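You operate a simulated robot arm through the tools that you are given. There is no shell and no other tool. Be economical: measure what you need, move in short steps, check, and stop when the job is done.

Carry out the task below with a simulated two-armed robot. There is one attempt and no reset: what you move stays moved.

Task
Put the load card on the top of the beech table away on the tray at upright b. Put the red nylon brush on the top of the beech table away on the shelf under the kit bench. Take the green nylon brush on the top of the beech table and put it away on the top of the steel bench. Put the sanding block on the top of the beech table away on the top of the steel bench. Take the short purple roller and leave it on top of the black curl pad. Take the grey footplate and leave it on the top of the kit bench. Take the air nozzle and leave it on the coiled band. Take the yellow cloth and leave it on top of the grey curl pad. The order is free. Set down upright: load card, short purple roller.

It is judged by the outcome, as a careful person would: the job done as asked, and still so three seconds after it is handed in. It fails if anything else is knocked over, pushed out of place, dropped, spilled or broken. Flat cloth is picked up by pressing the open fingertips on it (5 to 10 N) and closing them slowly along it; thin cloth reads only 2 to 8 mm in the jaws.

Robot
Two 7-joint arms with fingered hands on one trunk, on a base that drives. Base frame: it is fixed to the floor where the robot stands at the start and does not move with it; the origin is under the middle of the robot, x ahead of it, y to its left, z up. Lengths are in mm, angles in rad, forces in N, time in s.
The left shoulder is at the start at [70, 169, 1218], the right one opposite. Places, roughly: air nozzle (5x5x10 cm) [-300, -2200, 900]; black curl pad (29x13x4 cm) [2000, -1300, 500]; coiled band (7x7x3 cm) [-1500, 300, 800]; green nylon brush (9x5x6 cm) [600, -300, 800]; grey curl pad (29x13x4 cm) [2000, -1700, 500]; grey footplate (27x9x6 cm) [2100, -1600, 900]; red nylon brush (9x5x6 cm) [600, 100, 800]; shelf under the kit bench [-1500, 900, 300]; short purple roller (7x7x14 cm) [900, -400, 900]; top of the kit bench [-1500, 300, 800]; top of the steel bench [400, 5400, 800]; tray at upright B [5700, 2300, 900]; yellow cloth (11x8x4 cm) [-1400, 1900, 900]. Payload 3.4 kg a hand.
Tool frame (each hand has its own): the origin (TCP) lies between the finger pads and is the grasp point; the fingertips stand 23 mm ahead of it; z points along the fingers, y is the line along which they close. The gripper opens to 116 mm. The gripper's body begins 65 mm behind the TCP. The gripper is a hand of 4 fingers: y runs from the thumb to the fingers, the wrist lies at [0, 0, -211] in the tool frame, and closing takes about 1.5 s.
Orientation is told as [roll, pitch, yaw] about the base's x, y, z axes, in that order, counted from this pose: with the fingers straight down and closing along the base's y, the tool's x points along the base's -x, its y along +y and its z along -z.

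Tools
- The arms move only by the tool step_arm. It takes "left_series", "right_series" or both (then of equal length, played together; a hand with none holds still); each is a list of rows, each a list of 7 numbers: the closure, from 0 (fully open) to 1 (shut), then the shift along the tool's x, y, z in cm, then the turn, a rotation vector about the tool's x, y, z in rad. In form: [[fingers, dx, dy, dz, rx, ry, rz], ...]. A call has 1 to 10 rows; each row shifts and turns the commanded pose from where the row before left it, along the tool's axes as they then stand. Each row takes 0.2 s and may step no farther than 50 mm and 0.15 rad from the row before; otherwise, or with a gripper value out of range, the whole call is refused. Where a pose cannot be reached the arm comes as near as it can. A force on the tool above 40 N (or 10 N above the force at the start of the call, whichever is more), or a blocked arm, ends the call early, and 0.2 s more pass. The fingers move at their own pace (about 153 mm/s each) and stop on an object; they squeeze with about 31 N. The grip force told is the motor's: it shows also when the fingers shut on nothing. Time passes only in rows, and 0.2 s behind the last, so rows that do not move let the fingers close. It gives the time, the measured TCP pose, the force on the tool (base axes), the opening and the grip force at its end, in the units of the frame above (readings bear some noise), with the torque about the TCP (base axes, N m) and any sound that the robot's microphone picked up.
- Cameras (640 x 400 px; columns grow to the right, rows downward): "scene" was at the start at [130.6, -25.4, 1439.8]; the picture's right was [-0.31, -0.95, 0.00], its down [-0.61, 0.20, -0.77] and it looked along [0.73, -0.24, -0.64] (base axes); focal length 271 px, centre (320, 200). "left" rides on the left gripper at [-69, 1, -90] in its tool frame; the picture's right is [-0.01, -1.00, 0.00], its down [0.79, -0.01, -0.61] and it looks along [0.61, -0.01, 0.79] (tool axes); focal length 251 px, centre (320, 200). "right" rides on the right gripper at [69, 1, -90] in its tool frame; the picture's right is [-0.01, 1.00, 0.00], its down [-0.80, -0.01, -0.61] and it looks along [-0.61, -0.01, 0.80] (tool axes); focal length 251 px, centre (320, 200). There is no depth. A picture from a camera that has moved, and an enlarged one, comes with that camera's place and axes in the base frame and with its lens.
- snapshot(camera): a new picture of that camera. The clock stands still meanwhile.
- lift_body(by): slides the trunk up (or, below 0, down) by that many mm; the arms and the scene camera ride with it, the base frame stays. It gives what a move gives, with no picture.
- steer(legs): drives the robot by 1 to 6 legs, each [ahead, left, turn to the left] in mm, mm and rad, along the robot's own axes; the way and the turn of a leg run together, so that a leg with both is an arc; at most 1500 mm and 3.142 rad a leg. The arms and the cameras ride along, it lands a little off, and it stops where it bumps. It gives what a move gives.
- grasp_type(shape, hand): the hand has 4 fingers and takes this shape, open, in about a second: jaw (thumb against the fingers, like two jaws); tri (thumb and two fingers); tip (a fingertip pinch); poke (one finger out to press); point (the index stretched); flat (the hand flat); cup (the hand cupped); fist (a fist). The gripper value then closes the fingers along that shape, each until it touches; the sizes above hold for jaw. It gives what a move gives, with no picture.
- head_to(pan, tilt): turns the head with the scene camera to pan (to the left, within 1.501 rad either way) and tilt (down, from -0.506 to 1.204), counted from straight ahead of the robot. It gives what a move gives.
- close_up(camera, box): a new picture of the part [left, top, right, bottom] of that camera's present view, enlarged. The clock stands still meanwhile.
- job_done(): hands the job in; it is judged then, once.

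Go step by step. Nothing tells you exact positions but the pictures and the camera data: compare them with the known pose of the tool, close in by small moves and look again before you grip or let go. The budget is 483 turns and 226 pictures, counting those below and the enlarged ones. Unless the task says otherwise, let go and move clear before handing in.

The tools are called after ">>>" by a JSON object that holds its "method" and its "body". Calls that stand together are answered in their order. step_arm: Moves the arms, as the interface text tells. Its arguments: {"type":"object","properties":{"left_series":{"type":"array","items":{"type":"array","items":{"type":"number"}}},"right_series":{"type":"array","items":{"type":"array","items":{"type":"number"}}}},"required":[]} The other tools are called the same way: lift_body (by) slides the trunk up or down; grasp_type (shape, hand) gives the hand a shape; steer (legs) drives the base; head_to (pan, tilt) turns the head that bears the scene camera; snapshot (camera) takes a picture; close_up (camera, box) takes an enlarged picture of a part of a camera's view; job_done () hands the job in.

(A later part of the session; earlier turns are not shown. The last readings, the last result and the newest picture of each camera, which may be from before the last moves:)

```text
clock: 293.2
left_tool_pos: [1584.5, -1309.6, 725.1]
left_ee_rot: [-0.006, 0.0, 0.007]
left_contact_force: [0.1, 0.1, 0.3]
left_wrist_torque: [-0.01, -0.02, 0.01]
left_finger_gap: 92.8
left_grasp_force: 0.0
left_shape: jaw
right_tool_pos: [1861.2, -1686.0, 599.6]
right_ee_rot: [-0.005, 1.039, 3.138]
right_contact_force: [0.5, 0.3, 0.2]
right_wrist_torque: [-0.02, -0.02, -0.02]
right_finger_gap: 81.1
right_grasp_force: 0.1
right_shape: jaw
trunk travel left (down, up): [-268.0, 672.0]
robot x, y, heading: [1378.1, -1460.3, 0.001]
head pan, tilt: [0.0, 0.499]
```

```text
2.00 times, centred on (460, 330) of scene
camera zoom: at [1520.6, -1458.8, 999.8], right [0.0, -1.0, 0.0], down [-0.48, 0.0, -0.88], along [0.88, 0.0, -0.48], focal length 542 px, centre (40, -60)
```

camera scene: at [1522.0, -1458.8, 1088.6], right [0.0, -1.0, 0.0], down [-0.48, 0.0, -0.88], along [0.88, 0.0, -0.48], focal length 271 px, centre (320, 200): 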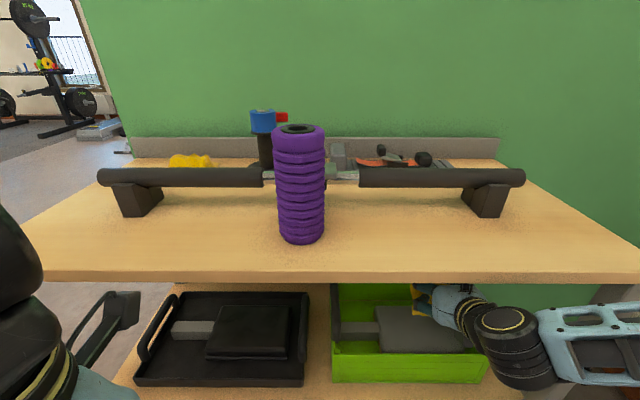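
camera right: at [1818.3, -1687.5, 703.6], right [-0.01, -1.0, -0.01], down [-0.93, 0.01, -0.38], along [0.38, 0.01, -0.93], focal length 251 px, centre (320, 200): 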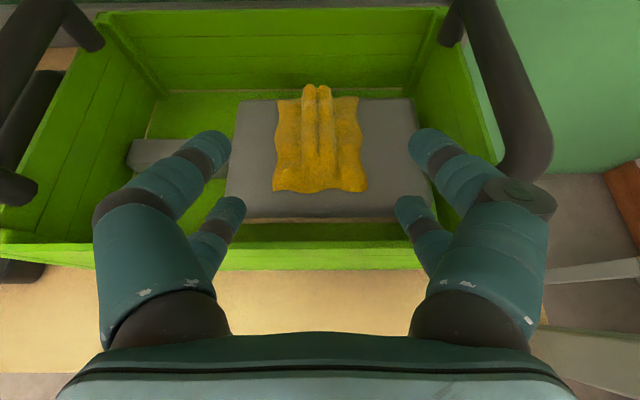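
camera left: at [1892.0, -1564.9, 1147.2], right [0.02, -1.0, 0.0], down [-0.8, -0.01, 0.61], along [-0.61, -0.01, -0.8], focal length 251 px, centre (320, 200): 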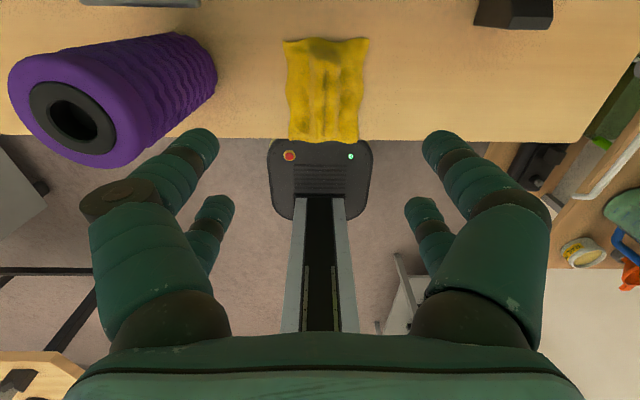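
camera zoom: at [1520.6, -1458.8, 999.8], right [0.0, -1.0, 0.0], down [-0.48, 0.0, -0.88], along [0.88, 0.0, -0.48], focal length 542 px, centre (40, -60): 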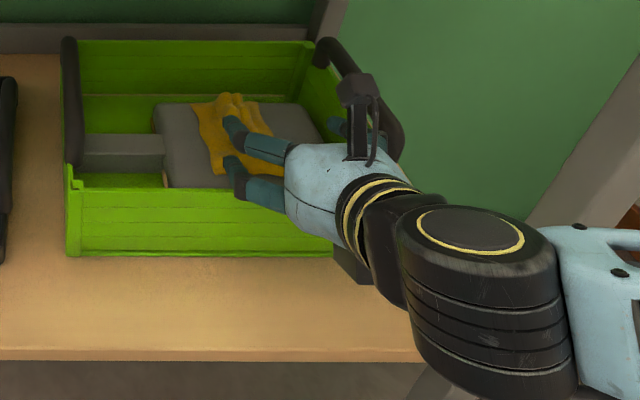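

The cloth lies flat on the grey pad. I'm rising clear of the crate, backing out, and setting the left hand horizontal for the roller.

>>> {"method": "lift_body", "body": {"by": 60}}

>>> {"method": "steer", "body": {"legs": [[-350, 0, 0]]}}

>>> {"method": "lift_body", "body": {"by": 250}}

>>> {"method": "step_arm", "body": {"left_series": [[0, -4, 0, 0, 0, 0, 0], [0, -4, 0, 0, 0, 0, 0], [0, -4, 0, 0, 0, 0, 0], [0, -4, 0, 0, 0, 0, 0], [0, -4, 0, 0, 0, 0, 0], [0, -4, 0, 0, 0, 0, 0], [0, -4, 0, 0, 0, 0, 0], [0, -4, 0, 0, 0, 0, 0]], "right_series": [[0.3, 0, 0, 0, 0, -0.15, 0], [0.3, 0, 0, 0, 0, -0.15, 0], [0.3, 0, 0, 0, 0, -0.15, 0], [0.3, 0, 0, 0, 0, -0.15, 0], [0.3, 0, 0, 0, 0, -0.15, 0], [0.3, 0, 0, 0, 0, -0.15, 0], [0.3, 0, 0, 0, 0, -0.14, 0], [0.3, 0, 0, 0, 0, 0, 0]]}}

>>> {"method": "step_arm", "body": {"left_series": [[0, 0, 0, 0, 0, -0.15, 0], [0, 0, 0, 0, 0, -0.15, 0], [0, 0, 0, 0, 0, -0.15, 0], [0, 0, 0, 0, 0, -0.15, 0], [0, 0, 0, 0, 0, -0.15, 0], [0, 0, 0, 0, 0, -0.15, 0], [0, 0, 0, 0, 0, -0.15, 0], [0, 0, 0, 0, 0, -0.15, 0], [0, 0, 0, 0, 0, -0.15, 0], [0, 0, 0, 0, 0, -0.15, 0]], "right_series": [[0.3, -2, 0, 0, 0, 0, 0], [0.3, -2, 0, 0, 0, 0, 0], [0.3, -2, 0, 0, 0, 0, 0], [0.3, -2, 0, 0, 0, 0, 0], [0.3, -2, 0, 0, 0, 0, 0], [0.3, -2, 0, 0, 0, 0, 0], [0.3, -2, 0, 0, 0, 0, 0], [0.3, -2, 0, 0, 0, 0, 0], [0.3, -2, 0, 0, 0, 0, 0], [0.3, -2, 0, 0, 0, 0, 0]]}}

>>> {"method": "snapshot", "body": {"camera": "scene"}}

```text
clock: 294.2
left_tool_pos: [1585.0, -1309.6, 786.3]
left_ee_rot: [-0.004, 0.001, 0.008]
left_contact_force: [0.4, -0.5, 0.1]
left_wrist_torque: [-0.01, 0.0, -0.02]
left_finger_gap: 92.5
left_grasp_force: 0.1
left_shape: jaw
right_tool_pos: [1861.5, -1684.9, 659.1]
right_ee_rot: [-0.005, 1.039, 3.134]
right_contact_force: [-0.7, -0.4, 0.2]
right_wrist_torque: [-0.02, -0.02, 0.03]
right_finger_gap: 81.0
right_grasp_force: 0.1
right_shape: jaw
trunk travel left (down, up): [-328.0, 612.0]
robot x, y, heading: [1381.9, -1457.6, 0.007]
head pan, tilt: [0.0, 0.499]
```

```text
clock: 296.5
left_tool_pos: [1233.6, -1310.9, 786.9]
left_ee_rot: [-0.005, -0.001, 0.005]
left_contact_force: [0.5, 0.1, -1.2]
left_wrist_torque: [0.02, -0.05, -0.02]
left_finger_gap: 92.6
left_grasp_force: 0.1
left_shape: jaw
right_tool_pos: [1511.9, -1686.7, 659.8]
right_ee_rot: [-0.005, 1.04, 3.136]
right_contact_force: [-0.6, -1.0, 0.6]
right_wrist_torque: [0.01, 0.01, 0.01]
right_finger_gap: 80.9
right_grasp_force: 0.0
right_shape: jaw
trunk travel left (down, up): [-328.0, 612.0]
robot x, y, heading: [1031.5, -1462.4, 0.005]
head pan, tilt: [0.0, 0.499]
```

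```text
clock: 299.1
left_tool_pos: [1234.5, -1311.2, 1036.7]
left_ee_rot: [-0.006, 0.0, 0.009]
left_contact_force: [0.1, -0.3, 0.3]
left_wrist_torque: [0.0, -0.03, 0.01]
left_finger_gap: 92.8
left_grasp_force: 0.0
left_shape: jaw
right_tool_pos: [1512.3, -1686.3, 909.0]
right_ee_rot: [-0.005, 1.041, 3.137]
right_contact_force: [-0.2, -0.1, 0.3]
right_wrist_torque: [0.02, -0.02, 0.02]
right_finger_gap: 80.9
right_grasp_force: 0.0
right_shape: jaw
trunk travel left (down, up): [-578.0, 362.0]
robot x, y, heading: [1031.0, -1461.9, 0.005]
head pan, tilt: [0.0, 0.499]
```

```text
clock: 300.9
left_tool_pos: [1555.6, -1308.9, 1034.9]
left_ee_rot: [-0.003, 0.0, 0.006]
left_contact_force: [-0.4, 0.5, 0.1]
left_wrist_torque: [0.02, 0.04, 0.02]
left_finger_gap: 115.8
left_grasp_force: 0.0
left_shape: jaw
right_tool_pos: [1512.4, -1686.8, 908.7]
right_ee_rot: [0.0, -0.001, 3.139]
right_contact_force: [0.1, 0.5, -0.7]
right_wrist_torque: [-0.02, 0.03, 0.04]
right_finger_gap: 80.8
right_grasp_force: 0.0
right_shape: jaw
trunk travel left (down, up): [-578.0, 362.0]
robot x, y, heading: [1030.7, -1456.4, 0.002]
head pan, tilt: [0.0, 0.499]
```

```text
clock: 303.1
left_tool_pos: [1552.4, -1317.3, 1035.6]
left_ee_rot: [-0.046, -1.376, 0.037]
left_contact_force: [-0.6, -0.3, -1.3]
left_wrist_torque: [0.0, -0.03, -0.01]
left_finger_gap: 116.0
left_grasp_force: 0.0
left_shape: jaw
left hand out of reach, approached as far as the arm can: row 10
right_tool_pos: [1330.9, -1685.2, 909.9]
right_ee_rot: [-0.003, 0.001, 3.139]
right_contact_force: [0.1, 0.5, -1.0]
right_wrist_torque: [0.0, -0.02, 0.0]
right_finger_gap: 80.7
right_grasp_force: 0.1
right_shape: jaw
right hand out of reach, approached as far as the arm can: row 10
trunk travel left (down, up): [-578.0, 362.0]
robot x, y, heading: [1029.4, -1464.1, 0.004]
head pan, tilt: [0.0, 0.499]
```

```text
130 pictures are left
camera scene: at [1170.7, -1460.7, 1309.8], right [0.0, -1.0, 0.0], down [-0.48, 0.0, -0.88], along [0.88, 0.0, -0.48], focal length 271 px, centre (320, 200)
```

scene: 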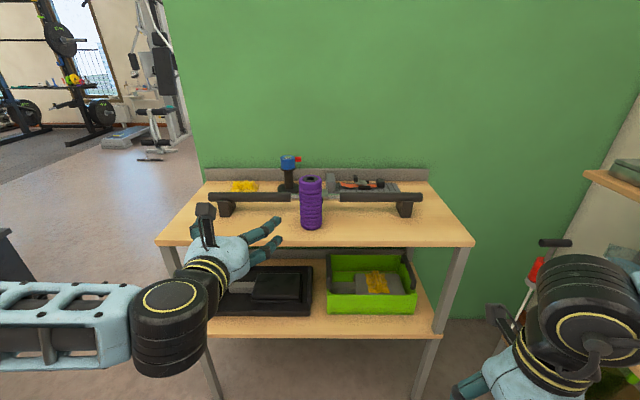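

>>> {"method": "step_arm", "body": {"left_series": [[0, 0, 0, 3, 0, 0, 0], [0, 0, 0, 3, 0, 0, 0], [0, 0, 0, 3, 0, 0, 0], [0, 0, 0, 0, 0, -0.1, 0], [0, 0, 0, 0, 0, 0, 0]]}}

```text
clock: 304.3
left_tool_pos: [1642.2, -1318.6, 1018.5]
left_ee_rot: [-0.042, -1.378, 0.034]
left_contact_force: [0.0, 0.7, -0.1]
left_wrist_torque: [-0.06, 0.01, 0.01]
left_finger_gap: 115.7
left_grasp_force: 0.1
left_shape: jaw
left hand out of reach, approached as far as the arm can: row 4
right_tool_pos: [1331.8, -1685.2, 911.2]
right_ee_rot: [0.0, -0.002, 3.139]
right_contact_force: [0.3, -0.5, 0.5]
right_wrist_torque: [-0.04, 0.01, 0.02]
right_finger_gap: 80.7
right_grasp_force: 0.0
right_shape: jaw
trunk travel left (down, up): [-578.0, 362.0]
robot x, y, heading: [1028.0, -1462.3, 0.002]
head pan, tilt: [0.0, 0.499]
```

The pitch maxes out at about 79°, which is fine. I'm lowering to roller mid-height and lining up.

>>> {"method": "lift_body", "body": {"by": -78}}

>>> {"method": "steer", "body": {"legs": [[0, -113, 0]]}}

>>> {"method": "snapshot", "body": {"camera": "left"}}

>>> {"method": "snapshot", "body": {"camera": "scene"}}

```text
clock: 305.4
left_tool_pos: [1642.4, -1319.1, 941.0]
left_ee_rot: [-0.041, -1.376, 0.033]
left_contact_force: [0.0, -0.1, -0.3]
left_wrist_torque: [0.01, -0.02, 0.02]
left_finger_gap: 115.9
left_grasp_force: 0.1
left_shape: jaw
right_tool_pos: [1331.0, -1686.0, 833.1]
right_ee_rot: [-0.002, 0.003, 3.139]
right_contact_force: [0.1, -0.5, 0.8]
right_wrist_torque: [0.06, 0.05, 0.0]
right_finger_gap: 80.7
right_grasp_force: 0.1
right_shape: jaw
trunk travel left (down, up): [-500.0, 440.0]
robot x, y, heading: [1032.8, -1463.6, 0.003]
head pan, tilt: [0.0, 0.499]
```

```text
clock: 306.6
left_tool_pos: [1642.0, -1431.6, 940.8]
left_ee_rot: [-0.039, -1.377, 0.033]
left_contact_force: [0.0, 0.1, 0.7]
left_wrist_torque: [0.0, -0.02, 0.01]
left_finger_gap: 115.7
left_grasp_force: 0.0
left_shape: jaw
right_tool_pos: [1330.8, -1799.3, 832.8]
right_ee_rot: [-0.003, 0.001, 3.14]
right_contact_force: [-0.1, 0.3, 0.1]
right_wrist_torque: [-0.01, 0.02, -0.02]
right_finger_gap: 81.1
right_grasp_force: 0.1
right_shape: jaw
trunk travel left (down, up): [-500.0, 440.0]
robot x, y, heading: [1030.3, -1575.1, 0.002]
head pan, tilt: [0.0, 0.499]
```

```text
129 pictures are left
camera left: at [1566.9, -1430.4, 1027.9], right [-0.01, -1.0, 0.02], down [-0.75, -0.01, -0.66], along [0.66, -0.02, -0.75], focal length 251 px, centre (320, 200)
```

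left: 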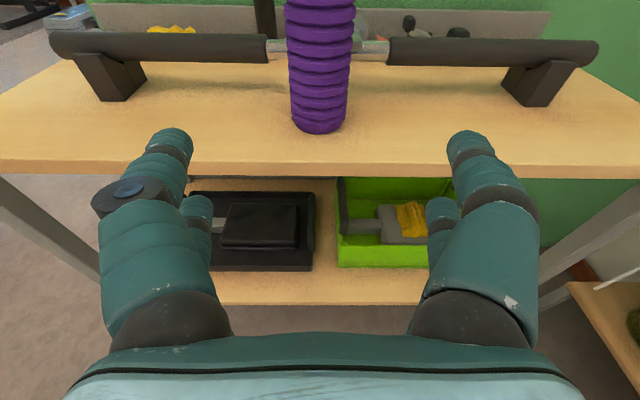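

```text
128 pictures are left
camera scene: at [1171.2, -1573.9, 1231.8], right [0.0, -1.0, 0.0], down [-0.48, 0.0, -0.88], along [0.88, 0.0, -0.48], focal length 271 px, centre (320, 200)
```

scene: 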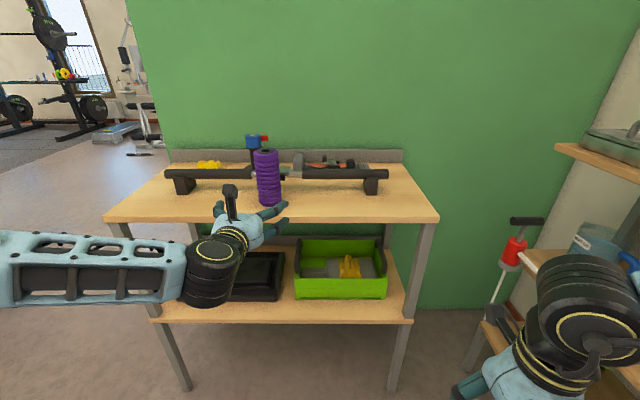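

>>> {"method": "steer", "body": {"legs": [[140, 0, 0]]}}

>>> {"method": "snapshot", "body": {"camera": "left"}}

```text
clock: 308.0
left_tool_pos: [1782.1, -1431.3, 940.5]
left_ee_rot: [-0.042, -1.376, 0.032]
left_contact_force: [-0.4, 0.5, -1.0]
left_wrist_torque: [-0.01, -0.03, 0.02]
left_finger_gap: 115.8
left_grasp_force: 0.1
left_shape: jaw
right_tool_pos: [1471.7, -1798.5, 833.6]
right_ee_rot: [-0.002, 0.0, 3.14]
right_contact_force: [-0.9, 0.7, -0.1]
right_wrist_torque: [0.01, 0.02, -0.01]
right_finger_gap: 80.8
right_grasp_force: 0.2
right_shape: jaw
trunk travel left (down, up): [-500.0, 440.0]
robot x, y, heading: [1170.5, -1572.5, 0.004]
head pan, tilt: [0.0, 0.499]
```

```text
127 pictures are left
camera left: at [1707.2, -1429.5, 1027.5], right [-0.01, -1.0, 0.02], down [-0.75, -0.01, -0.66], along [0.66, -0.02, -0.75], focal length 251 px, centre (320, 200)
```

left: 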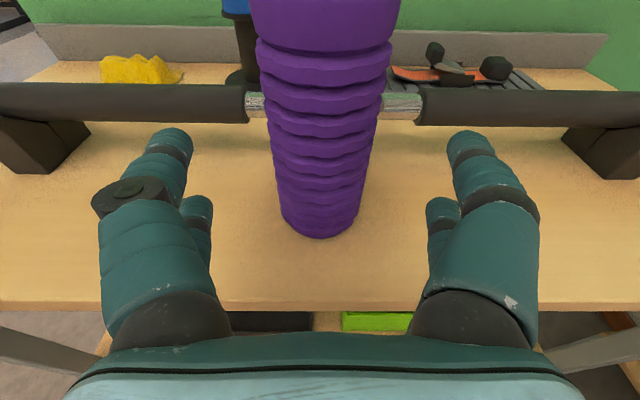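

>>> {"method": "steer", "body": {"legs": [[58, 0, 0]]}}

>>> {"method": "step_arm", "body": {"left_series": [[0.2, 0, 0, 0, 0, 0, 0], [0.4, 0, 0, 0, 0, 0, 0], [0.6, 0, 0, 0, 0, 0, 0], [0.8, 0, 0, 0, 0, 0, 0], [1, 0, 0, 0, 0, 0, 0], [1, 0, 0, 0, 0, 0, 0]]}}

>>> {"method": "snapshot", "body": {"camera": "left"}}

```text
clock: 308.9
left_tool_pos: [1840.4, -1430.8, 939.7]
left_ee_rot: [-0.039, -1.376, 0.033]
left_contact_force: [0.8, 0.7, -0.9]
left_wrist_torque: [-0.02, -0.02, 0.03]
left_finger_gap: 116.0
left_grasp_force: 0.0
left_shape: jaw
right_tool_pos: [1528.9, -1798.4, 833.6]
right_ee_rot: [-0.001, -0.003, 3.141]
right_contact_force: [0.1, 1.0, 0.9]
right_wrist_torque: [0.02, 0.03, 0.01]
right_finger_gap: 80.7
right_grasp_force: 0.0
right_shape: jaw
trunk travel left (down, up): [-500.0, 440.0]
robot x, y, heading: [1229.0, -1573.5, 0.005]
head pan, tilt: [0.0, 0.499]
```

```text
clock: 310.3
left_tool_pos: [1839.8, -1430.8, 941.0]
left_ee_rot: [-0.042, -1.377, 0.034]
left_contact_force: [0.9, 0.7, 0.8]
left_wrist_torque: [0.02, -0.04, 0.0]
left_finger_gap: 49.3
left_grasp_force: 31.1
left_shape: jaw
right_tool_pos: [1529.8, -1798.7, 834.2]
right_ee_rot: [-0.002, 0.0, 3.14]
right_contact_force: [-0.5, -0.5, -0.3]
right_wrist_torque: [-0.01, 0.02, 0.0]
right_finger_gap: 81.0
right_grasp_force: 0.0
right_shape: jaw
trunk travel left (down, up): [-500.0, 440.0]
robot x, y, heading: [1224.0, -1572.5, 0.005]
head pan, tilt: [0.0, 0.499]
```

```text
126 pictures are left
camera left: at [1764.5, -1429.3, 1027.8], right [-0.01, -1.0, 0.02], down [-0.75, -0.01, -0.66], along [0.66, -0.02, -0.75], focal length 251 px, centre (320, 200)
```

left: 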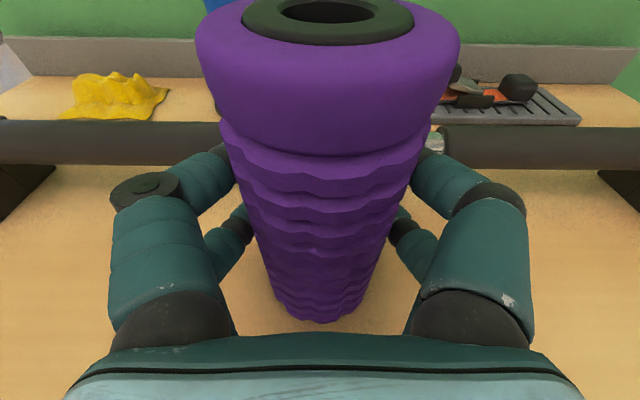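

Gripped. I'm lifting, backing out, moving left to align with the black pad, and lowering.

>>> {"method": "lift_body", "body": {"by": 70}}

>>> {"method": "steer", "body": {"legs": [[-300, 0, 0], [0, 125, -0.005]]}}

>>> {"method": "lift_body", "body": {"by": -370}}

>>> {"method": "snapshot", "body": {"camera": "scene"}}

>>> {"method": "snapshot", "body": {"camera": "left"}}

```text
clock: 311.4
left_tool_pos: [1840.3, -1431.7, 1011.0]
left_ee_rot: [-0.043, -1.374, 0.033]
left_contact_force: [-0.1, 0.2, -2.0]
left_wrist_torque: [0.0, 0.0, 0.0]
left_finger_gap: 49.2
left_grasp_force: 30.6
left_shape: jaw
right_tool_pos: [1529.1, -1798.3, 903.6]
right_ee_rot: [-0.002, -0.001, 3.141]
right_contact_force: [-0.1, 0.6, 0.0]
right_wrist_torque: [-0.01, -0.01, -0.02]
right_finger_gap: 80.7
right_grasp_force: 0.1
right_shape: jaw
trunk travel left (down, up): [-570.0, 370.0]
robot x, y, heading: [1232.1, -1570.8, -0.0]
head pan, tilt: [0.0, 0.499]
```

```text
clock: 314.3
left_tool_pos: [1538.4, -1309.9, 1010.8]
left_ee_rot: [-0.041, -1.378, 0.028]
left_contact_force: [-0.6, 0.4, -1.4]
left_wrist_torque: [-0.02, -0.04, 0.0]
left_finger_gap: 49.0
left_grasp_force: 31.5
left_shape: jaw
right_tool_pos: [1226.5, -1675.9, 903.5]
right_ee_rot: [-0.002, -0.003, 3.135]
right_contact_force: [-0.2, -0.4, 0.2]
right_wrist_torque: [0.01, -0.03, -0.01]
right_finger_gap: 80.8
right_grasp_force: 0.1
right_shape: jaw
trunk travel left (down, up): [-570.0, 370.0]
robot x, y, heading: [924.9, -1447.6, -0.002]
head pan, tilt: [0.0, 0.499]
```

```text
clock: 317.9
left_tool_pos: [1539.1, -1310.0, 641.5]
left_ee_rot: [-0.041, -1.374, 0.029]
left_contact_force: [-0.5, 0.3, -2.2]
left_wrist_torque: [0.03, 0.01, 0.0]
left_finger_gap: 49.2
left_grasp_force: 30.4
left_shape: jaw
right_tool_pos: [1227.2, -1676.2, 533.2]
right_ee_rot: [-0.002, 0.0, 3.136]
right_contact_force: [0.7, 0.5, -0.1]
right_wrist_torque: [-0.01, 0.05, -0.03]
right_finger_gap: 80.8
right_grasp_force: 0.0
right_shape: jaw
trunk travel left (down, up): [-200.0, 740.0]
robot x, y, heading: [929.0, -1454.2, 0.003]
head pan, tilt: [0.0, 0.499]
```

```text
125 pictures are left
camera scene: at [1066.9, -1449.2, 931.8], right [0.0, -1.0, 0.0], down [-0.48, 0.0, -0.88], along [0.88, 0.0, -0.48], focal length 271 px, centre (320, 200)
```

scene: 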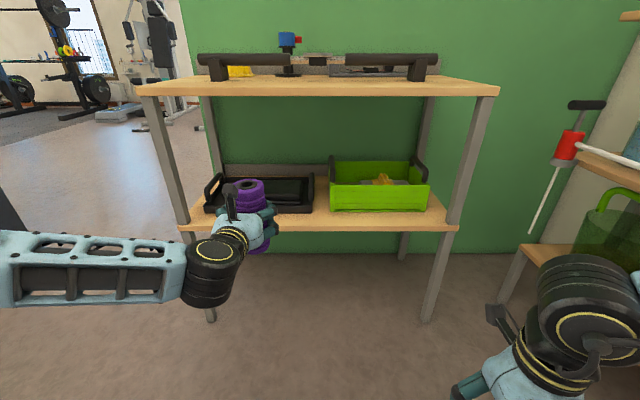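

```text
124 pictures are left
camera left: at [1463.1, -1307.5, 727.7], right [-0.01, -1.0, 0.02], down [-0.75, 0.0, -0.66], along [0.66, -0.02, -0.75], focal length 251 px, centre (320, 200)
```

left: 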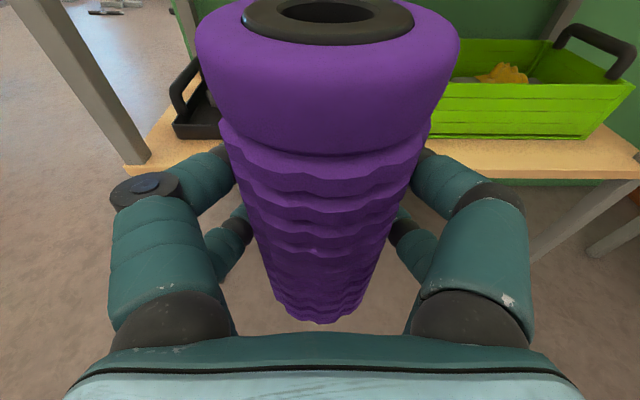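

The forearm runs parallel to the rack and would come too near its left leg. I'll extend the left arm so the forearm slants back.

>>> {"method": "step_arm", "body": {"left_series": [[1, -0.78, 0, 3.92, 0, 0, 0], [1, -0.78, 0, 3.92, 0, 0, 0], [1, -0.78, 0, 3.92, 0, 0, 0], [1, -0.4, 0, 2, 0, 0, 0], [1, 0, 0, 0, 0, 0, 0]]}}

>>> {"method": "snapshot", "body": {"camera": "scene"}}

```text
clock: 319.1
left_tool_pos: [1679.0, -1311.4, 640.0]
left_ee_rot: [-0.041, -1.375, 0.029]
left_contact_force: [1.1, -0.9, -1.9]
left_wrist_torque: [0.0, 0.03, 0.0]
left_finger_gap: 48.5
left_grasp_force: 30.1
left_shape: jaw
right_tool_pos: [1225.8, -1675.1, 532.8]
right_ee_rot: [-0.003, 0.001, 3.135]
right_contact_force: [1.3, -0.7, 0.6]
right_wrist_torque: [-0.02, -0.01, -0.02]
right_finger_gap: 80.8
right_grasp_force: 0.1
right_shape: jaw
trunk travel left (down, up): [-200.0, 740.0]
robot x, y, heading: [925.3, -1448.7, 0.001]
head pan, tilt: [0.0, 0.499]
```

```text
123 pictures are left
camera scene: at [1067.0, -1449.2, 931.8], right [0.0, -1.0, 0.0], down [-0.48, 0.0, -0.88], along [0.88, 0.0, -0.48], focal length 271 px, centre (320, 200)
```

scene: 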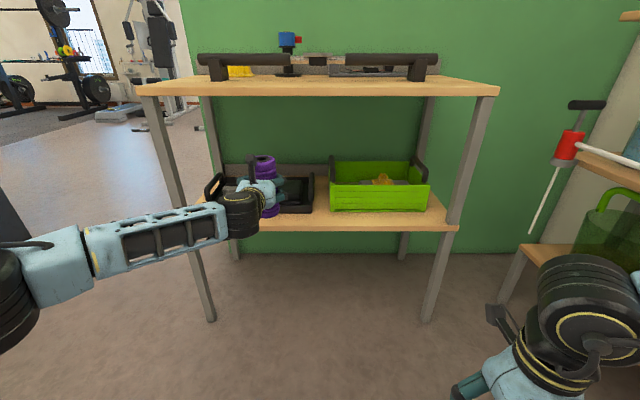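

>>> {"method": "steer", "body": {"legs": [[150, 16, 0]]}}

>>> {"method": "snapshot", "body": {"camera": "scene"}}

>>> {"method": "snapshot", "body": {"camera": "left"}}

```text
clock: 320.5
left_tool_pos: [1828.0, -1295.9, 641.7]
left_ee_rot: [-0.041, -1.374, 0.03]
left_contact_force: [0.8, 0.3, -1.2]
left_wrist_torque: [0.02, -0.02, 0.02]
left_finger_gap: 48.9
left_grasp_force: 31.1
left_shape: jaw
right_tool_pos: [1374.3, -1659.1, 532.4]
right_ee_rot: [-0.001, -0.002, 3.134]
right_contact_force: [-0.2, 0.1, -1.1]
right_wrist_torque: [0.02, -0.01, 0.03]
right_finger_gap: 80.9
right_grasp_force: 0.1
right_shape: jaw
trunk travel left (down, up): [-200.0, 740.0]
robot x, y, heading: [1072.9, -1430.8, 0.0]
head pan, tilt: [0.0, 0.499]
```

```text
122 pictures are left
camera scene: at [1216.3, -1433.3, 931.7], right [0.0, -1.0, 0.0], down [-0.48, 0.0, -0.88], along [0.88, 0.0, -0.48], focal length 271 px, centre (320, 200)
```

scene: 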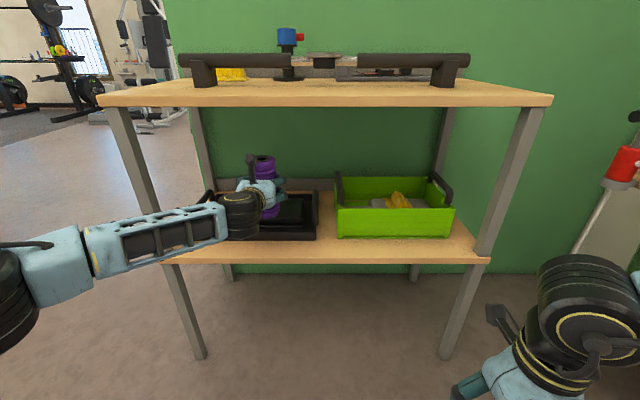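

```text
121 pictures are left
camera left: at [1752.3, -1293.7, 727.8], right [-0.01, -1.0, 0.02], down [-0.75, 0.0, -0.66], along [0.66, -0.02, -0.75], focal length 251 px, centre (320, 200)
```

left: 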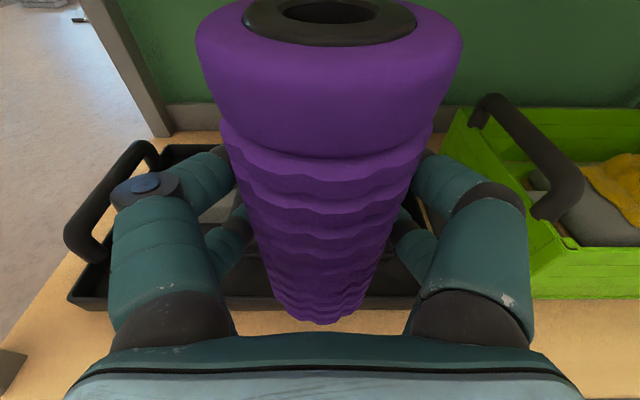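

>>> {"method": "steer", "body": {"legs": [[97, 0, 0]]}}

>>> {"method": "snapshot", "body": {"camera": "left"}}

>>> {"method": "snapshot", "body": {"camera": "scene"}}

```text
clock: 321.6
left_tool_pos: [1924.0, -1296.5, 640.5]
left_ee_rot: [-0.042, -1.375, 0.031]
left_contact_force: [0.3, -0.5, -2.4]
left_wrist_torque: [-0.01, 0.01, 0.03]
left_finger_gap: 48.6
left_grasp_force: 31.7
left_shape: jaw
right_tool_pos: [1471.6, -1658.8, 534.1]
right_ee_rot: [-0.003, -0.002, 3.135]
right_contact_force: [0.1, -0.2, -0.4]
right_wrist_torque: [-0.02, 0.0, -0.02]
right_finger_gap: 81.1
right_grasp_force: 0.0
right_shape: jaw
trunk travel left (down, up): [-200.0, 740.0]
robot x, y, heading: [1173.6, -1430.4, 0.0]
head pan, tilt: [0.0, 0.499]
```

```text
120 pictures are left
camera left: at [1848.9, -1293.4, 727.6], right [-0.01, -1.0, 0.02], down [-0.75, 0.0, -0.66], along [0.66, -0.02, -0.75], focal length 251 px, centre (320, 200)
```

left: 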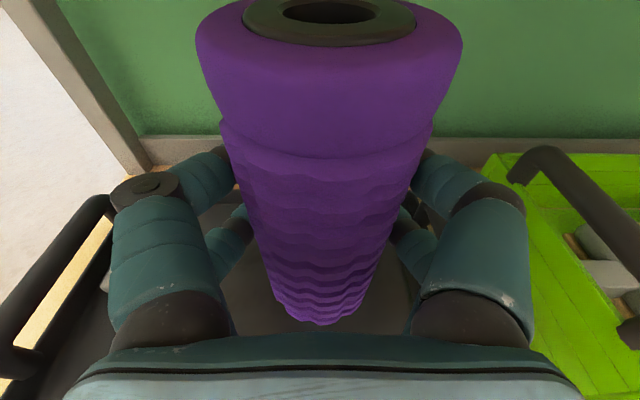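

```text
119 pictures are left
camera scene: at [1313.0, -1433.3, 931.6], right [0.0, -1.0, 0.0], down [-0.48, 0.0, -0.88], along [0.88, 0.0, -0.48], focal length 271 px, centre (320, 200)
```

scene: 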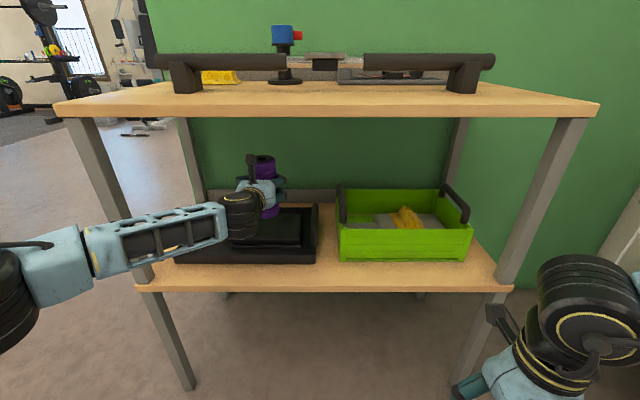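

>>> {"method": "close_up", "body": {"camera": "scene", "box": [160, 140, 360, 280]}}

```text
2.86 times, centred on (260, 210) of scene
camera zoom: at [1313.0, -1433.3, 931.6], right [0.0, -1.0, 0.0], down [-0.48, 0.0, -0.88], along [0.88, 0.0, -0.48], focal length 774 px, centre (491, 171)
```

zoom: 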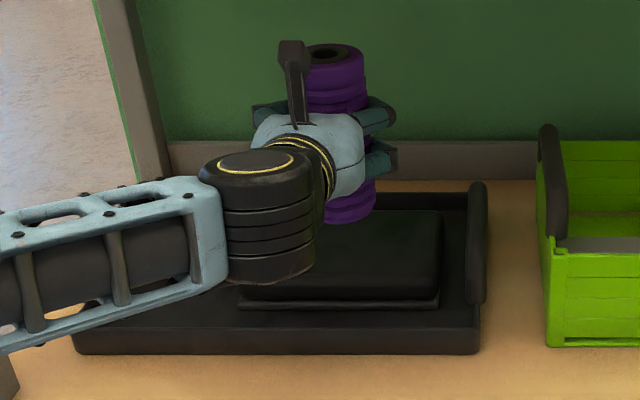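

>>> {"method": "lift_body", "body": {"by": -38}}

>>> {"method": "lift_body", "body": {"by": -8}}

>>> {"method": "close_up", "body": {"camera": "scene", "box": [160, 120, 360, 260]}}

```text
clock: 322.4
left_tool_pos: [1923.7, -1296.3, 603.9]
left_ee_rot: [-0.044, -1.375, 0.03]
left_contact_force: [-0.5, -0.2, -1.6]
left_wrist_torque: [0.02, 0.01, 0.0]
left_finger_gap: 48.9
left_grasp_force: 30.7
left_shape: jaw
right_tool_pos: [1470.8, -1659.4, 495.1]
right_ee_rot: [-0.003, -0.001, 3.135]
right_contact_force: [0.6, 0.2, -0.4]
right_wrist_torque: [0.0, -0.03, -0.03]
right_finger_gap: 80.8
right_grasp_force: 0.1
right_shape: jaw
trunk travel left (down, up): [-162.0, 778.0]
robot x, y, heading: [1173.4, -1437.6, 0.001]
head pan, tilt: [0.0, 0.499]
```

```text
clock: 323.0
left_tool_pos: [1924.0, -1296.2, 594.5]
left_ee_rot: [-0.041, -1.375, 0.028]
left_contact_force: [-0.2, 0.2, -1.0]
left_wrist_torque: [-0.01, 0.02, 0.0]
left_finger_gap: 48.5
left_grasp_force: 31.1
left_shape: jaw
right_tool_pos: [1472.9, -1658.8, 487.8]
right_ee_rot: [-0.002, 0.0, 3.137]
right_contact_force: [0.0, -0.2, 0.1]
right_wrist_torque: [-0.01, -0.02, 0.01]
right_finger_gap: 80.8
right_grasp_force: 0.0
right_shape: jaw
trunk travel left (down, up): [-154.0, 786.0]
robot x, y, heading: [1171.2, -1433.7, 0.002]
head pan, tilt: [0.0, 0.499]
```

```text
2.86 times, centred on (260, 190) of scene
camera zoom: at [1312.3, -1433.3, 885.8], right [0.0, -1.0, 0.0], down [-0.48, 0.0, -0.88], along [0.88, 0.0, -0.48], focal length 774 px, centre (491, 229)
```

zoom: 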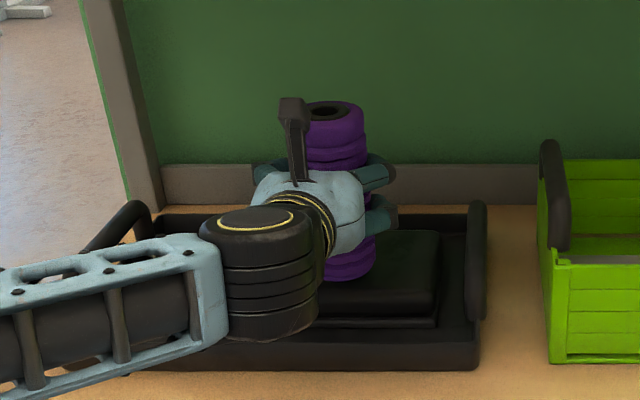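

>>> {"method": "lift_body", "body": {"by": -6}}

>>> {"method": "lift_body", "body": {"by": -4}}

```text
clock: 323.5
left_tool_pos: [1924.7, -1296.0, 589.7]
left_ee_rot: [-0.041, -1.375, 0.031]
left_contact_force: [-0.2, -0.1, -1.8]
left_wrist_torque: [0.01, -0.01, 0.0]
left_finger_gap: 48.5
left_grasp_force: 30.8
left_shape: jaw
right_tool_pos: [1471.7, -1660.7, 482.3]
right_ee_rot: [-0.003, -0.002, 3.139]
right_contact_force: [-0.8, 0.5, 0.2]
right_wrist_torque: [-0.03, 0.03, -0.02]
right_finger_gap: 80.7
right_grasp_force: 0.0
right_shape: jaw
trunk travel left (down, up): [-148.0, 792.0]
robot x, y, heading: [1172.4, -1434.0, 0.002]
head pan, tilt: [0.0, 0.499]
```

```text
clock: 324.1
left_tool_pos: [1925.3, -1294.8, 585.4]
left_ee_rot: [-0.04, -1.376, 0.03]
left_contact_force: [0.4, 0.1, -2.0]
left_wrist_torque: [0.0, -0.02, 0.01]
left_finger_gap: 48.7
left_grasp_force: 31.1
left_shape: jaw
right_tool_pos: [1471.3, -1659.7, 476.6]
right_ee_rot: [0.0, 0.0, 3.137]
right_contact_force: [0.2, -0.1, -0.4]
right_wrist_torque: [0.0, 0.04, 0.01]
right_finger_gap: 81.0
right_grasp_force: 0.0
right_shape: jaw
trunk travel left (down, up): [-144.0, 796.0]
robot x, y, heading: [1168.2, -1432.6, -0.002]
head pan, tilt: [0.0, 0.499]
```

>>> {"method": "lift_body", "body": {"by": -4}}

>>> {"method": "lift_body", "body": {"by": -3}}

>>> {"method": "close_up", "body": {"camera": "scene", "box": [160, 120, 360, 260]}}

```text
clock: 324.6
left_tool_pos: [1923.5, -1296.6, 584.6]
left_ee_rot: [-0.041, -1.38, 0.03]
left_contact_force: [3.0, 0.4, 10.2]
left_wrist_torque: [0.07, 0.03, -0.02]
left_finger_gap: 48.7
left_grasp_force: 30.9
left_shape: jaw
right_tool_pos: [1470.8, -1659.2, 474.1]
right_ee_rot: [-0.002, 0.001, 3.137]
right_contact_force: [-0.2, -0.6, -0.4]
right_wrist_torque: [-0.01, 0.01, 0.0]
right_finger_gap: 80.6
right_grasp_force: 0.2
right_shape: jaw
trunk travel left (down, up): [-140.0, 800.0]
robot x, y, heading: [1170.1, -1435.5, 0.003]
head pan, tilt: [0.0, 0.499]
```

```text
clock: 325.1
left_tool_pos: [1923.2, -1296.1, 583.5]
left_ee_rot: [-0.04, -1.384, 0.026]
left_contact_force: [4.6, -0.7, 22.5]
left_wrist_torque: [0.15, 0.01, -0.09]
left_finger_gap: 48.9
left_grasp_force: 30.9
left_shape: jaw
right_tool_pos: [1470.7, -1659.2, 471.5]
right_ee_rot: [-0.001, 0.002, 3.136]
right_contact_force: [0.0, -0.2, -0.4]
right_wrist_torque: [0.03, -0.03, 0.01]
right_finger_gap: 80.8
right_grasp_force: 0.1
right_shape: jaw
trunk travel left (down, up): [-137.0, 803.0]
robot x, y, heading: [1171.1, -1434.4, 0.002]
head pan, tilt: [0.0, 0.499]
```

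```text
2.86 times, centred on (260, 190) of scene
camera zoom: at [1309.5, -1434.0, 869.6], right [0.0, -1.0, 0.0], down [-0.48, 0.0, -0.88], along [0.88, 0.0, -0.48], focal length 774 px, centre (491, 229)
```

zoom: 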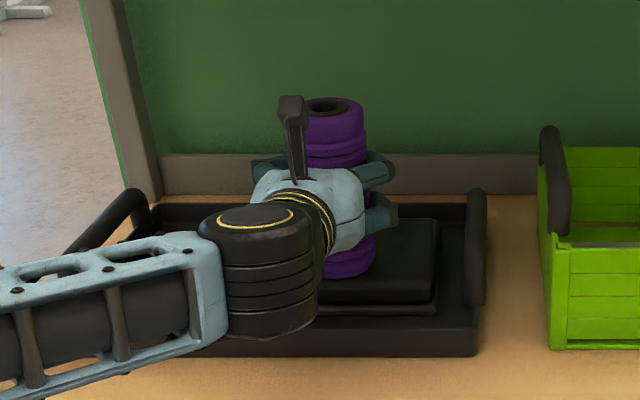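

The roller rests on the pad. I'm opening slowly and reversing straight out.

>>> {"method": "step_arm", "body": {"left_series": [[0.8, 0, 0, 0, 0, 0, 0], [0.6, 0, 0, 0, 0, 0, 0], [0.4, 0, 0, 0, 0, 0, 0], [0.2, 0, 0, 0, 0, 0, 0], [0, 0, 0, 0, 0, 0, 0], [0, 0, 0, 0, 0, 0, 0], [0, 0, 0, 0, 0, 0, 0]]}}

>>> {"method": "snapshot", "body": {"camera": "left"}}

```text
clock: 326.7
left_tool_pos: [1923.7, -1295.5, 577.8]
left_ee_rot: [-0.039, -1.374, 0.027]
left_contact_force: [0.7, -1.0, 0.4]
left_wrist_torque: [0.0, -0.04, -0.02]
left_finger_gap: 116.0
left_grasp_force: 0.2
left_shape: jaw
right_tool_pos: [1471.0, -1659.3, 470.7]
right_ee_rot: [-0.001, 0.0, 3.136]
right_contact_force: [0.2, 0.0, 0.0]
right_wrist_torque: [-0.03, -0.04, 0.01]
right_finger_gap: 80.8
right_grasp_force: 0.1
right_shape: jaw
trunk travel left (down, up): [-137.0, 803.0]
robot x, y, heading: [1170.6, -1432.0, 0.002]
head pan, tilt: [0.0, 0.499]
```

```text
115 pictures are left
camera left: at [1848.3, -1293.4, 665.1], right [-0.01, -1.0, 0.02], down [-0.75, 0.0, -0.66], along [0.66, -0.02, -0.75], focal length 251 px, centre (320, 200)
```

left: 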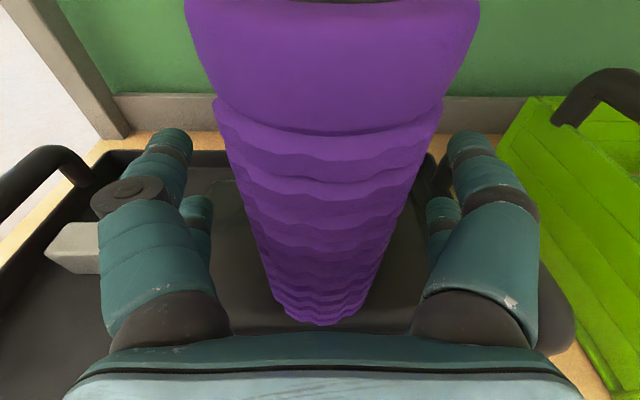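

>>> {"method": "steer", "body": {"legs": [[-120, 0, 0]]}}

>>> {"method": "snapshot", "body": {"camera": "left"}}

```text
clock: 328.0
left_tool_pos: [1803.2, -1294.6, 579.0]
left_ee_rot: [-0.039, -1.376, 0.029]
left_contact_force: [-0.3, 0.5, -0.3]
left_wrist_torque: [-0.01, 0.01, 0.0]
left_finger_gap: 115.9
left_grasp_force: 0.0
left_shape: jaw
right_tool_pos: [1351.0, -1659.7, 470.3]
right_ee_rot: [-0.003, -0.001, 3.137]
right_contact_force: [0.0, -0.1, -0.2]
right_wrist_torque: [-0.05, 0.03, -0.03]
right_finger_gap: 81.0
right_grasp_force: 0.1
right_shape: jaw
trunk travel left (down, up): [-137.0, 803.0]
robot x, y, heading: [1046.1, -1430.2, 0.002]
head pan, tilt: [0.0, 0.499]
```

```text
114 pictures are left
camera left: at [1727.1, -1292.8, 665.5], right [-0.01, -1.0, 0.02], down [-0.75, 0.0, -0.66], along [0.66, -0.02, -0.75], focal length 251 px, centre (320, 200)
```

left: 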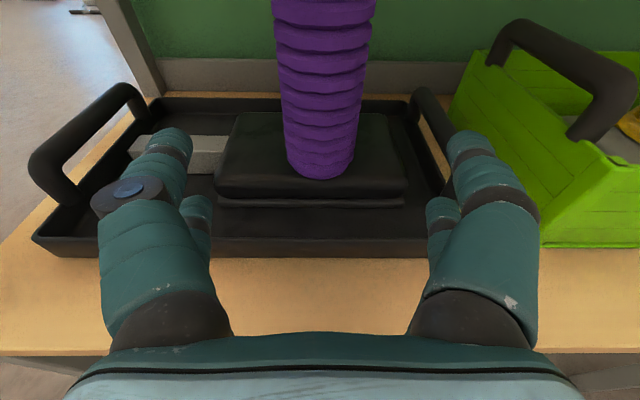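

Roller is upright on the black pad. Next is the grey footplate at the back of the rack top. I'm backing off, raising the trunk, and reorienting both hands.

>>> {"method": "steer", "body": {"legs": [[-250, 0, 0]]}}

>>> {"method": "lift_body", "body": {"by": 400}}

>>> {"method": "lift_body", "body": {"by": 280}}

>>> {"method": "step_arm", "body": {"left_series": [[0, 0, 0, 0, 0, 0.15, 0], [0, 0, 0, 0, 0, 0.15, 0], [0, 0, 0, 0, 0, 0.15, 0], [0, 0, 0, 0, 0, 0.15, 0], [0, 0, 0, 0, 0, 0.15, 0], [0, 0, 0, 0, 0, 0.15, 0], [0, 0, 0, 0, 0, 0.15, 0], [0, 0, 0, 0, 0, 0.15, 0], [0, 0, 0, 0, 0, 0.15, 0], [0, 0, 0, 0, 0, 0.025, 0]], "right_series": [[0, 0, 0, 0, 0, 0, 0.15], [0, 0, 0, 0, 0, 0, 0.15], [0, 0, 0, 0, 0, 0, 0.15], [0, 0, 0, 0, 0, 0, 0.15], [0, 0, 0, 0, 0, 0, 0.15], [0, 0, 0, 0, 0, 0, 0.15], [0, 0, 0, 0, 0, 0, 0.15], [0, 0, 0, 0, 0, 0, 0.15], [0, 0, 0, 0, 0, 0, 0.15], [0, 0, 0, 0, 0, 0, 0.15]]}}

>>> {"method": "steer", "body": {"legs": [[400, 30, 0]]}}

>>> {"method": "head_to", "body": {"pan": -0.2, "tilt": 0.65}}

>>> {"method": "snapshot", "body": {"camera": "scene"}}

```text
clock: 329.8
left_tool_pos: [1552.6, -1294.4, 579.5]
left_ee_rot: [-0.04, -1.376, 0.034]
left_contact_force: [0.2, 0.2, 0.3]
left_wrist_torque: [0.02, 0.02, 0.05]
left_finger_gap: 115.9
left_grasp_force: 0.0
left_shape: jaw
right_tool_pos: [1101.5, -1661.2, 469.9]
right_ee_rot: [-0.001, 0.0, 3.138]
right_contact_force: [0.8, 0.5, 0.8]
right_wrist_torque: [-0.01, -0.02, -0.03]
right_finger_gap: 80.8
right_grasp_force: 0.0
right_shape: jaw
trunk travel left (down, up): [-137.0, 803.0]
robot x, y, heading: [799.2, -1434.7, 0.0]
head pan, tilt: [0.0, 0.499]
```

```text
clock: 333.6
left_tool_pos: [1552.3, -1292.9, 978.0]
left_ee_rot: [-0.041, -1.376, 0.031]
left_contact_force: [0.0, 0.2, -0.1]
left_wrist_torque: [0.0, -0.02, 0.0]
left_finger_gap: 115.7
left_grasp_force: 0.1
left_shape: jaw
right_tool_pos: [1101.6, -1658.8, 870.4]
right_ee_rot: [-0.001, 0.001, 3.137]
right_contact_force: [0.0, 0.2, 0.2]
right_wrist_torque: [0.02, -0.03, -0.02]
right_finger_gap: 80.8
right_grasp_force: 0.0
right_shape: jaw
trunk travel left (down, up): [-537.0, 403.0]
robot x, y, heading: [802.6, -1433.0, 0.004]
head pan, tilt: [0.0, 0.499]
```

```text
clock: 336.4
left_tool_pos: [1553.1, -1295.2, 1257.6]
left_ee_rot: [-0.04, -1.376, 0.033]
left_contact_force: [-0.1, -0.8, -0.7]
left_wrist_torque: [0.01, -0.01, 0.01]
left_finger_gap: 116.1
left_grasp_force: 0.1
left_shape: jaw
right_tool_pos: [1101.8, -1659.4, 1149.8]
right_ee_rot: [-0.001, 0.001, 3.139]
right_contact_force: [-0.4, 0.3, -0.4]
right_wrist_torque: [0.02, 0.03, -0.02]
right_finger_gap: 80.8
right_grasp_force: 0.1
right_shape: jaw
trunk travel left (down, up): [-817.0, 123.0]
robot x, y, heading: [797.9, -1433.2, 0.004]
head pan, tilt: [0.0, 0.499]
```

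```text
clock: 338.6
left_tool_pos: [1446.5, -1242.5, 1221.4]
left_ee_rot: [-0.007, -0.051, -0.009]
left_contact_force: [0.2, -0.9, 0.6]
left_wrist_torque: [0.02, -0.03, 0.01]
left_finger_gap: 115.8
left_grasp_force: 0.1
left_shape: jaw
left hand out of reach, approached as far as the arm can: row 6, 7, 8, 9, 10
right_tool_pos: [1101.6, -1659.1, 1151.1]
right_ee_rot: [0.001, -0.002, 1.638]
right_contact_force: [0.7, -0.4, -0.1]
right_wrist_torque: [0.03, 0.01, 0.03]
right_finger_gap: 115.8
right_grasp_force: 0.1
right_shape: jaw
trunk travel left (down, up): [-817.0, 123.0]
robot x, y, heading: [800.5, -1436.3, 0.002]
head pan, tilt: [0.0, 0.499]
```

```text
clock: 341.1
left_tool_pos: [1838.9, -1209.6, 1222.4]
left_ee_rot: [-0.006, -0.054, -0.007]
left_contact_force: [0.1, 0.2, 0.6]
left_wrist_torque: [0.0, 0.0, 0.02]
left_finger_gap: 116.1
left_grasp_force: 0.1
left_shape: jaw
right_tool_pos: [1496.6, -1628.2, 1149.8]
right_ee_rot: [-0.002, -0.002, 1.641]
right_contact_force: [0.3, 0.5, 0.3]
right_wrist_torque: [0.05, -0.04, -0.04]
right_finger_gap: 115.6
right_grasp_force: 0.0
right_shape: jaw
trunk travel left (down, up): [-817.0, 123.0]
robot x, y, heading: [1196.8, -1404.4, 0.006]
head pan, tilt: [0.0, 0.499]
```

```text
clock: 341.9
left_tool_pos: [1842.4, -1210.0, 1221.3]
left_ee_rot: [-0.008, -0.051, -0.007]
left_contact_force: [-0.8, 0.1, 0.1]
left_wrist_torque: [0.0, 0.01, 0.0]
left_finger_gap: 115.7
left_grasp_force: 0.0
left_shape: jaw
right_tool_pos: [1498.0, -1627.7, 1150.3]
right_ee_rot: [0.0, -0.002, 1.64]
right_contact_force: [0.2, -0.6, 1.0]
right_wrist_torque: [-0.02, 0.06, -0.03]
right_finger_gap: 115.9
right_grasp_force: 0.1
right_shape: jaw
trunk travel left (down, up): [-817.0, 123.0]
robot x, y, heading: [1195.6, -1405.6, 0.006]
head pan, tilt: [-0.201, 0.649]
```

```text
113 pictures are left
camera scene: at [1331.9, -1419.5, 1535.4], right [-0.2, -0.98, 0.0], down [-0.59, 0.12, -0.8], along [0.78, -0.16, -0.6], focal length 271 px, centre (320, 200)
```

scene: 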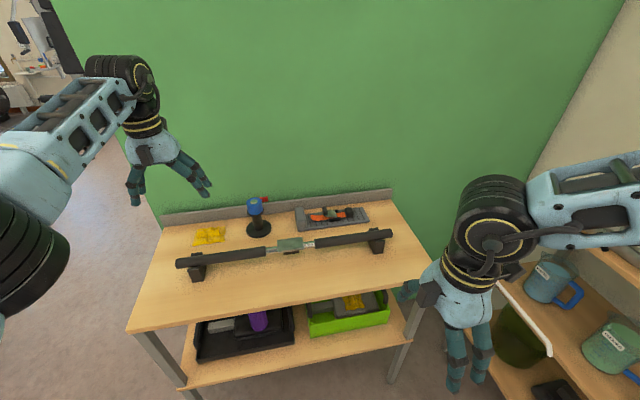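

>>> {"method": "close_up", "body": {"camera": "scene", "box": [240, 170, 420, 290]}}

```text
3.33 times, centred on (330, 230) of scene
camera zoom: at [1331.9, -1419.5, 1535.4], right [-0.2, -0.98, 0.0], down [-0.59, 0.12, -0.8], along [0.78, -0.16, -0.6], focal length 904 px, centre (287, 100)
```

zoom: 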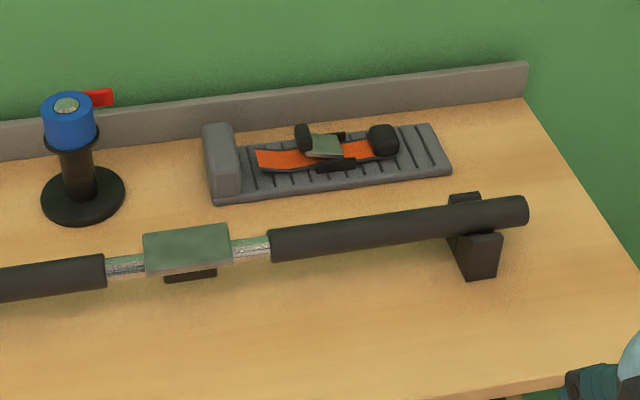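

The footplate's front edge is at x≈2039, spanning y −1486…−1753, with room behind it. I'm retracting the left hand, advancing, and putting the right hand above it.

>>> {"method": "step_arm", "body": {"left_series": [[0, 4, 0, 0, 0, 0, 0], [0, 4, 0, 0, 0, 0, 0], [0, 4, 0, 0, 0, 0, 0], [0, 4, 0, 0, 0, 0, 0], [0, 4, 0, 0, 0, 0, 0], [0, 4, 0, 0, 0, 0, 0], [0, 4, 0, 0, 0, 0, 0], [0, 4, 0, 0, 0, 0, 0], [0, 4, 0, 0, 0, 0, 0]], "right_series": [[0, 0, -3, 0, 0, 0, 0.07], [0, 0, -3, 0, 0, 0, 0], [0, 0, -3, 0, 0, 0, 0], [0, 0, -3, 0, 0, 0, 0], [0, 0, -3, 0, 0, 0, 0], [0, 0, -3, 0, 0, 0, 0], [0, 0, -3, 0, 0, 0, 0], [0, 0, -3, 0, 0, 0, 0], [0, 0, 0, 0, 0, 0, 0]]}}

>>> {"method": "steer", "body": {"legs": [[300, 0, -0.006]]}}

>>> {"method": "snapshot", "body": {"camera": "right"}}

>>> {"method": "snapshot", "body": {"camera": "scene"}}

```text
clock: 343.9
left_tool_pos: [1482.0, -1207.0, 1204.6]
left_ee_rot: [-0.005, -0.05, -0.006]
left_contact_force: [0.2, 0.5, -0.3]
left_wrist_torque: [-0.01, -0.01, -0.01]
left_finger_gap: 116.1
left_grasp_force: 0.1
left_shape: jaw
right_tool_pos: [1735.8, -1626.1, 1151.1]
right_ee_rot: [-0.001, -0.003, 1.572]
right_contact_force: [-0.7, -0.7, -0.1]
right_wrist_torque: [-0.04, -0.01, 0.0]
right_finger_gap: 115.9
right_grasp_force: 0.0
right_shape: jaw
trunk travel left (down, up): [-817.0, 123.0]
robot x, y, heading: [1198.1, -1403.7, 0.001]
head pan, tilt: [-0.201, 0.649]
```

```text
clock: 345.9
left_tool_pos: [1783.3, -1207.9, 1206.6]
left_ee_rot: [-0.006, -0.051, -0.013]
left_contact_force: [0.3, -0.2, -0.1]
left_wrist_torque: [0.02, -0.02, 0.02]
left_finger_gap: 115.8
left_grasp_force: 0.1
left_shape: jaw
right_tool_pos: [2032.4, -1629.2, 1151.9]
right_ee_rot: [-0.002, -0.002, 1.563]
right_contact_force: [-0.7, 0.0, 0.6]
right_wrist_torque: [0.01, -0.02, -0.01]
right_finger_gap: 116.0
right_grasp_force: 0.0
right_shape: jaw
trunk travel left (down, up): [-817.0, 123.0]
robot x, y, heading: [1497.0, -1402.5, -0.01]
head pan, tilt: [-0.201, 0.649]
```

```text
111 pictures are left
camera right: at [2031.1, -1699.6, 1240.8], right [-1.0, 0.02, 0.0], down [0.01, 0.79, 0.61], along [0.01, 0.61, -0.79], focal length 251 px, centre (320, 200)
```

right: 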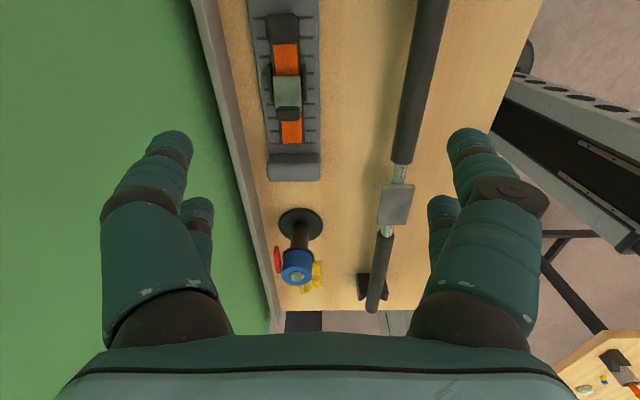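

```text
110 pictures are left
camera scene: at [1627.8, -1420.2, 1535.7], right [-0.2, -0.98, 0.0], down [-0.59, 0.12, -0.8], along [0.78, -0.16, -0.6], focal length 271 px, centre (320, 200)
```

scene: 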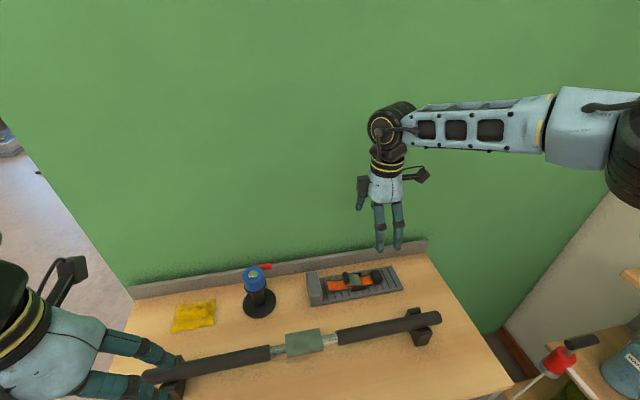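

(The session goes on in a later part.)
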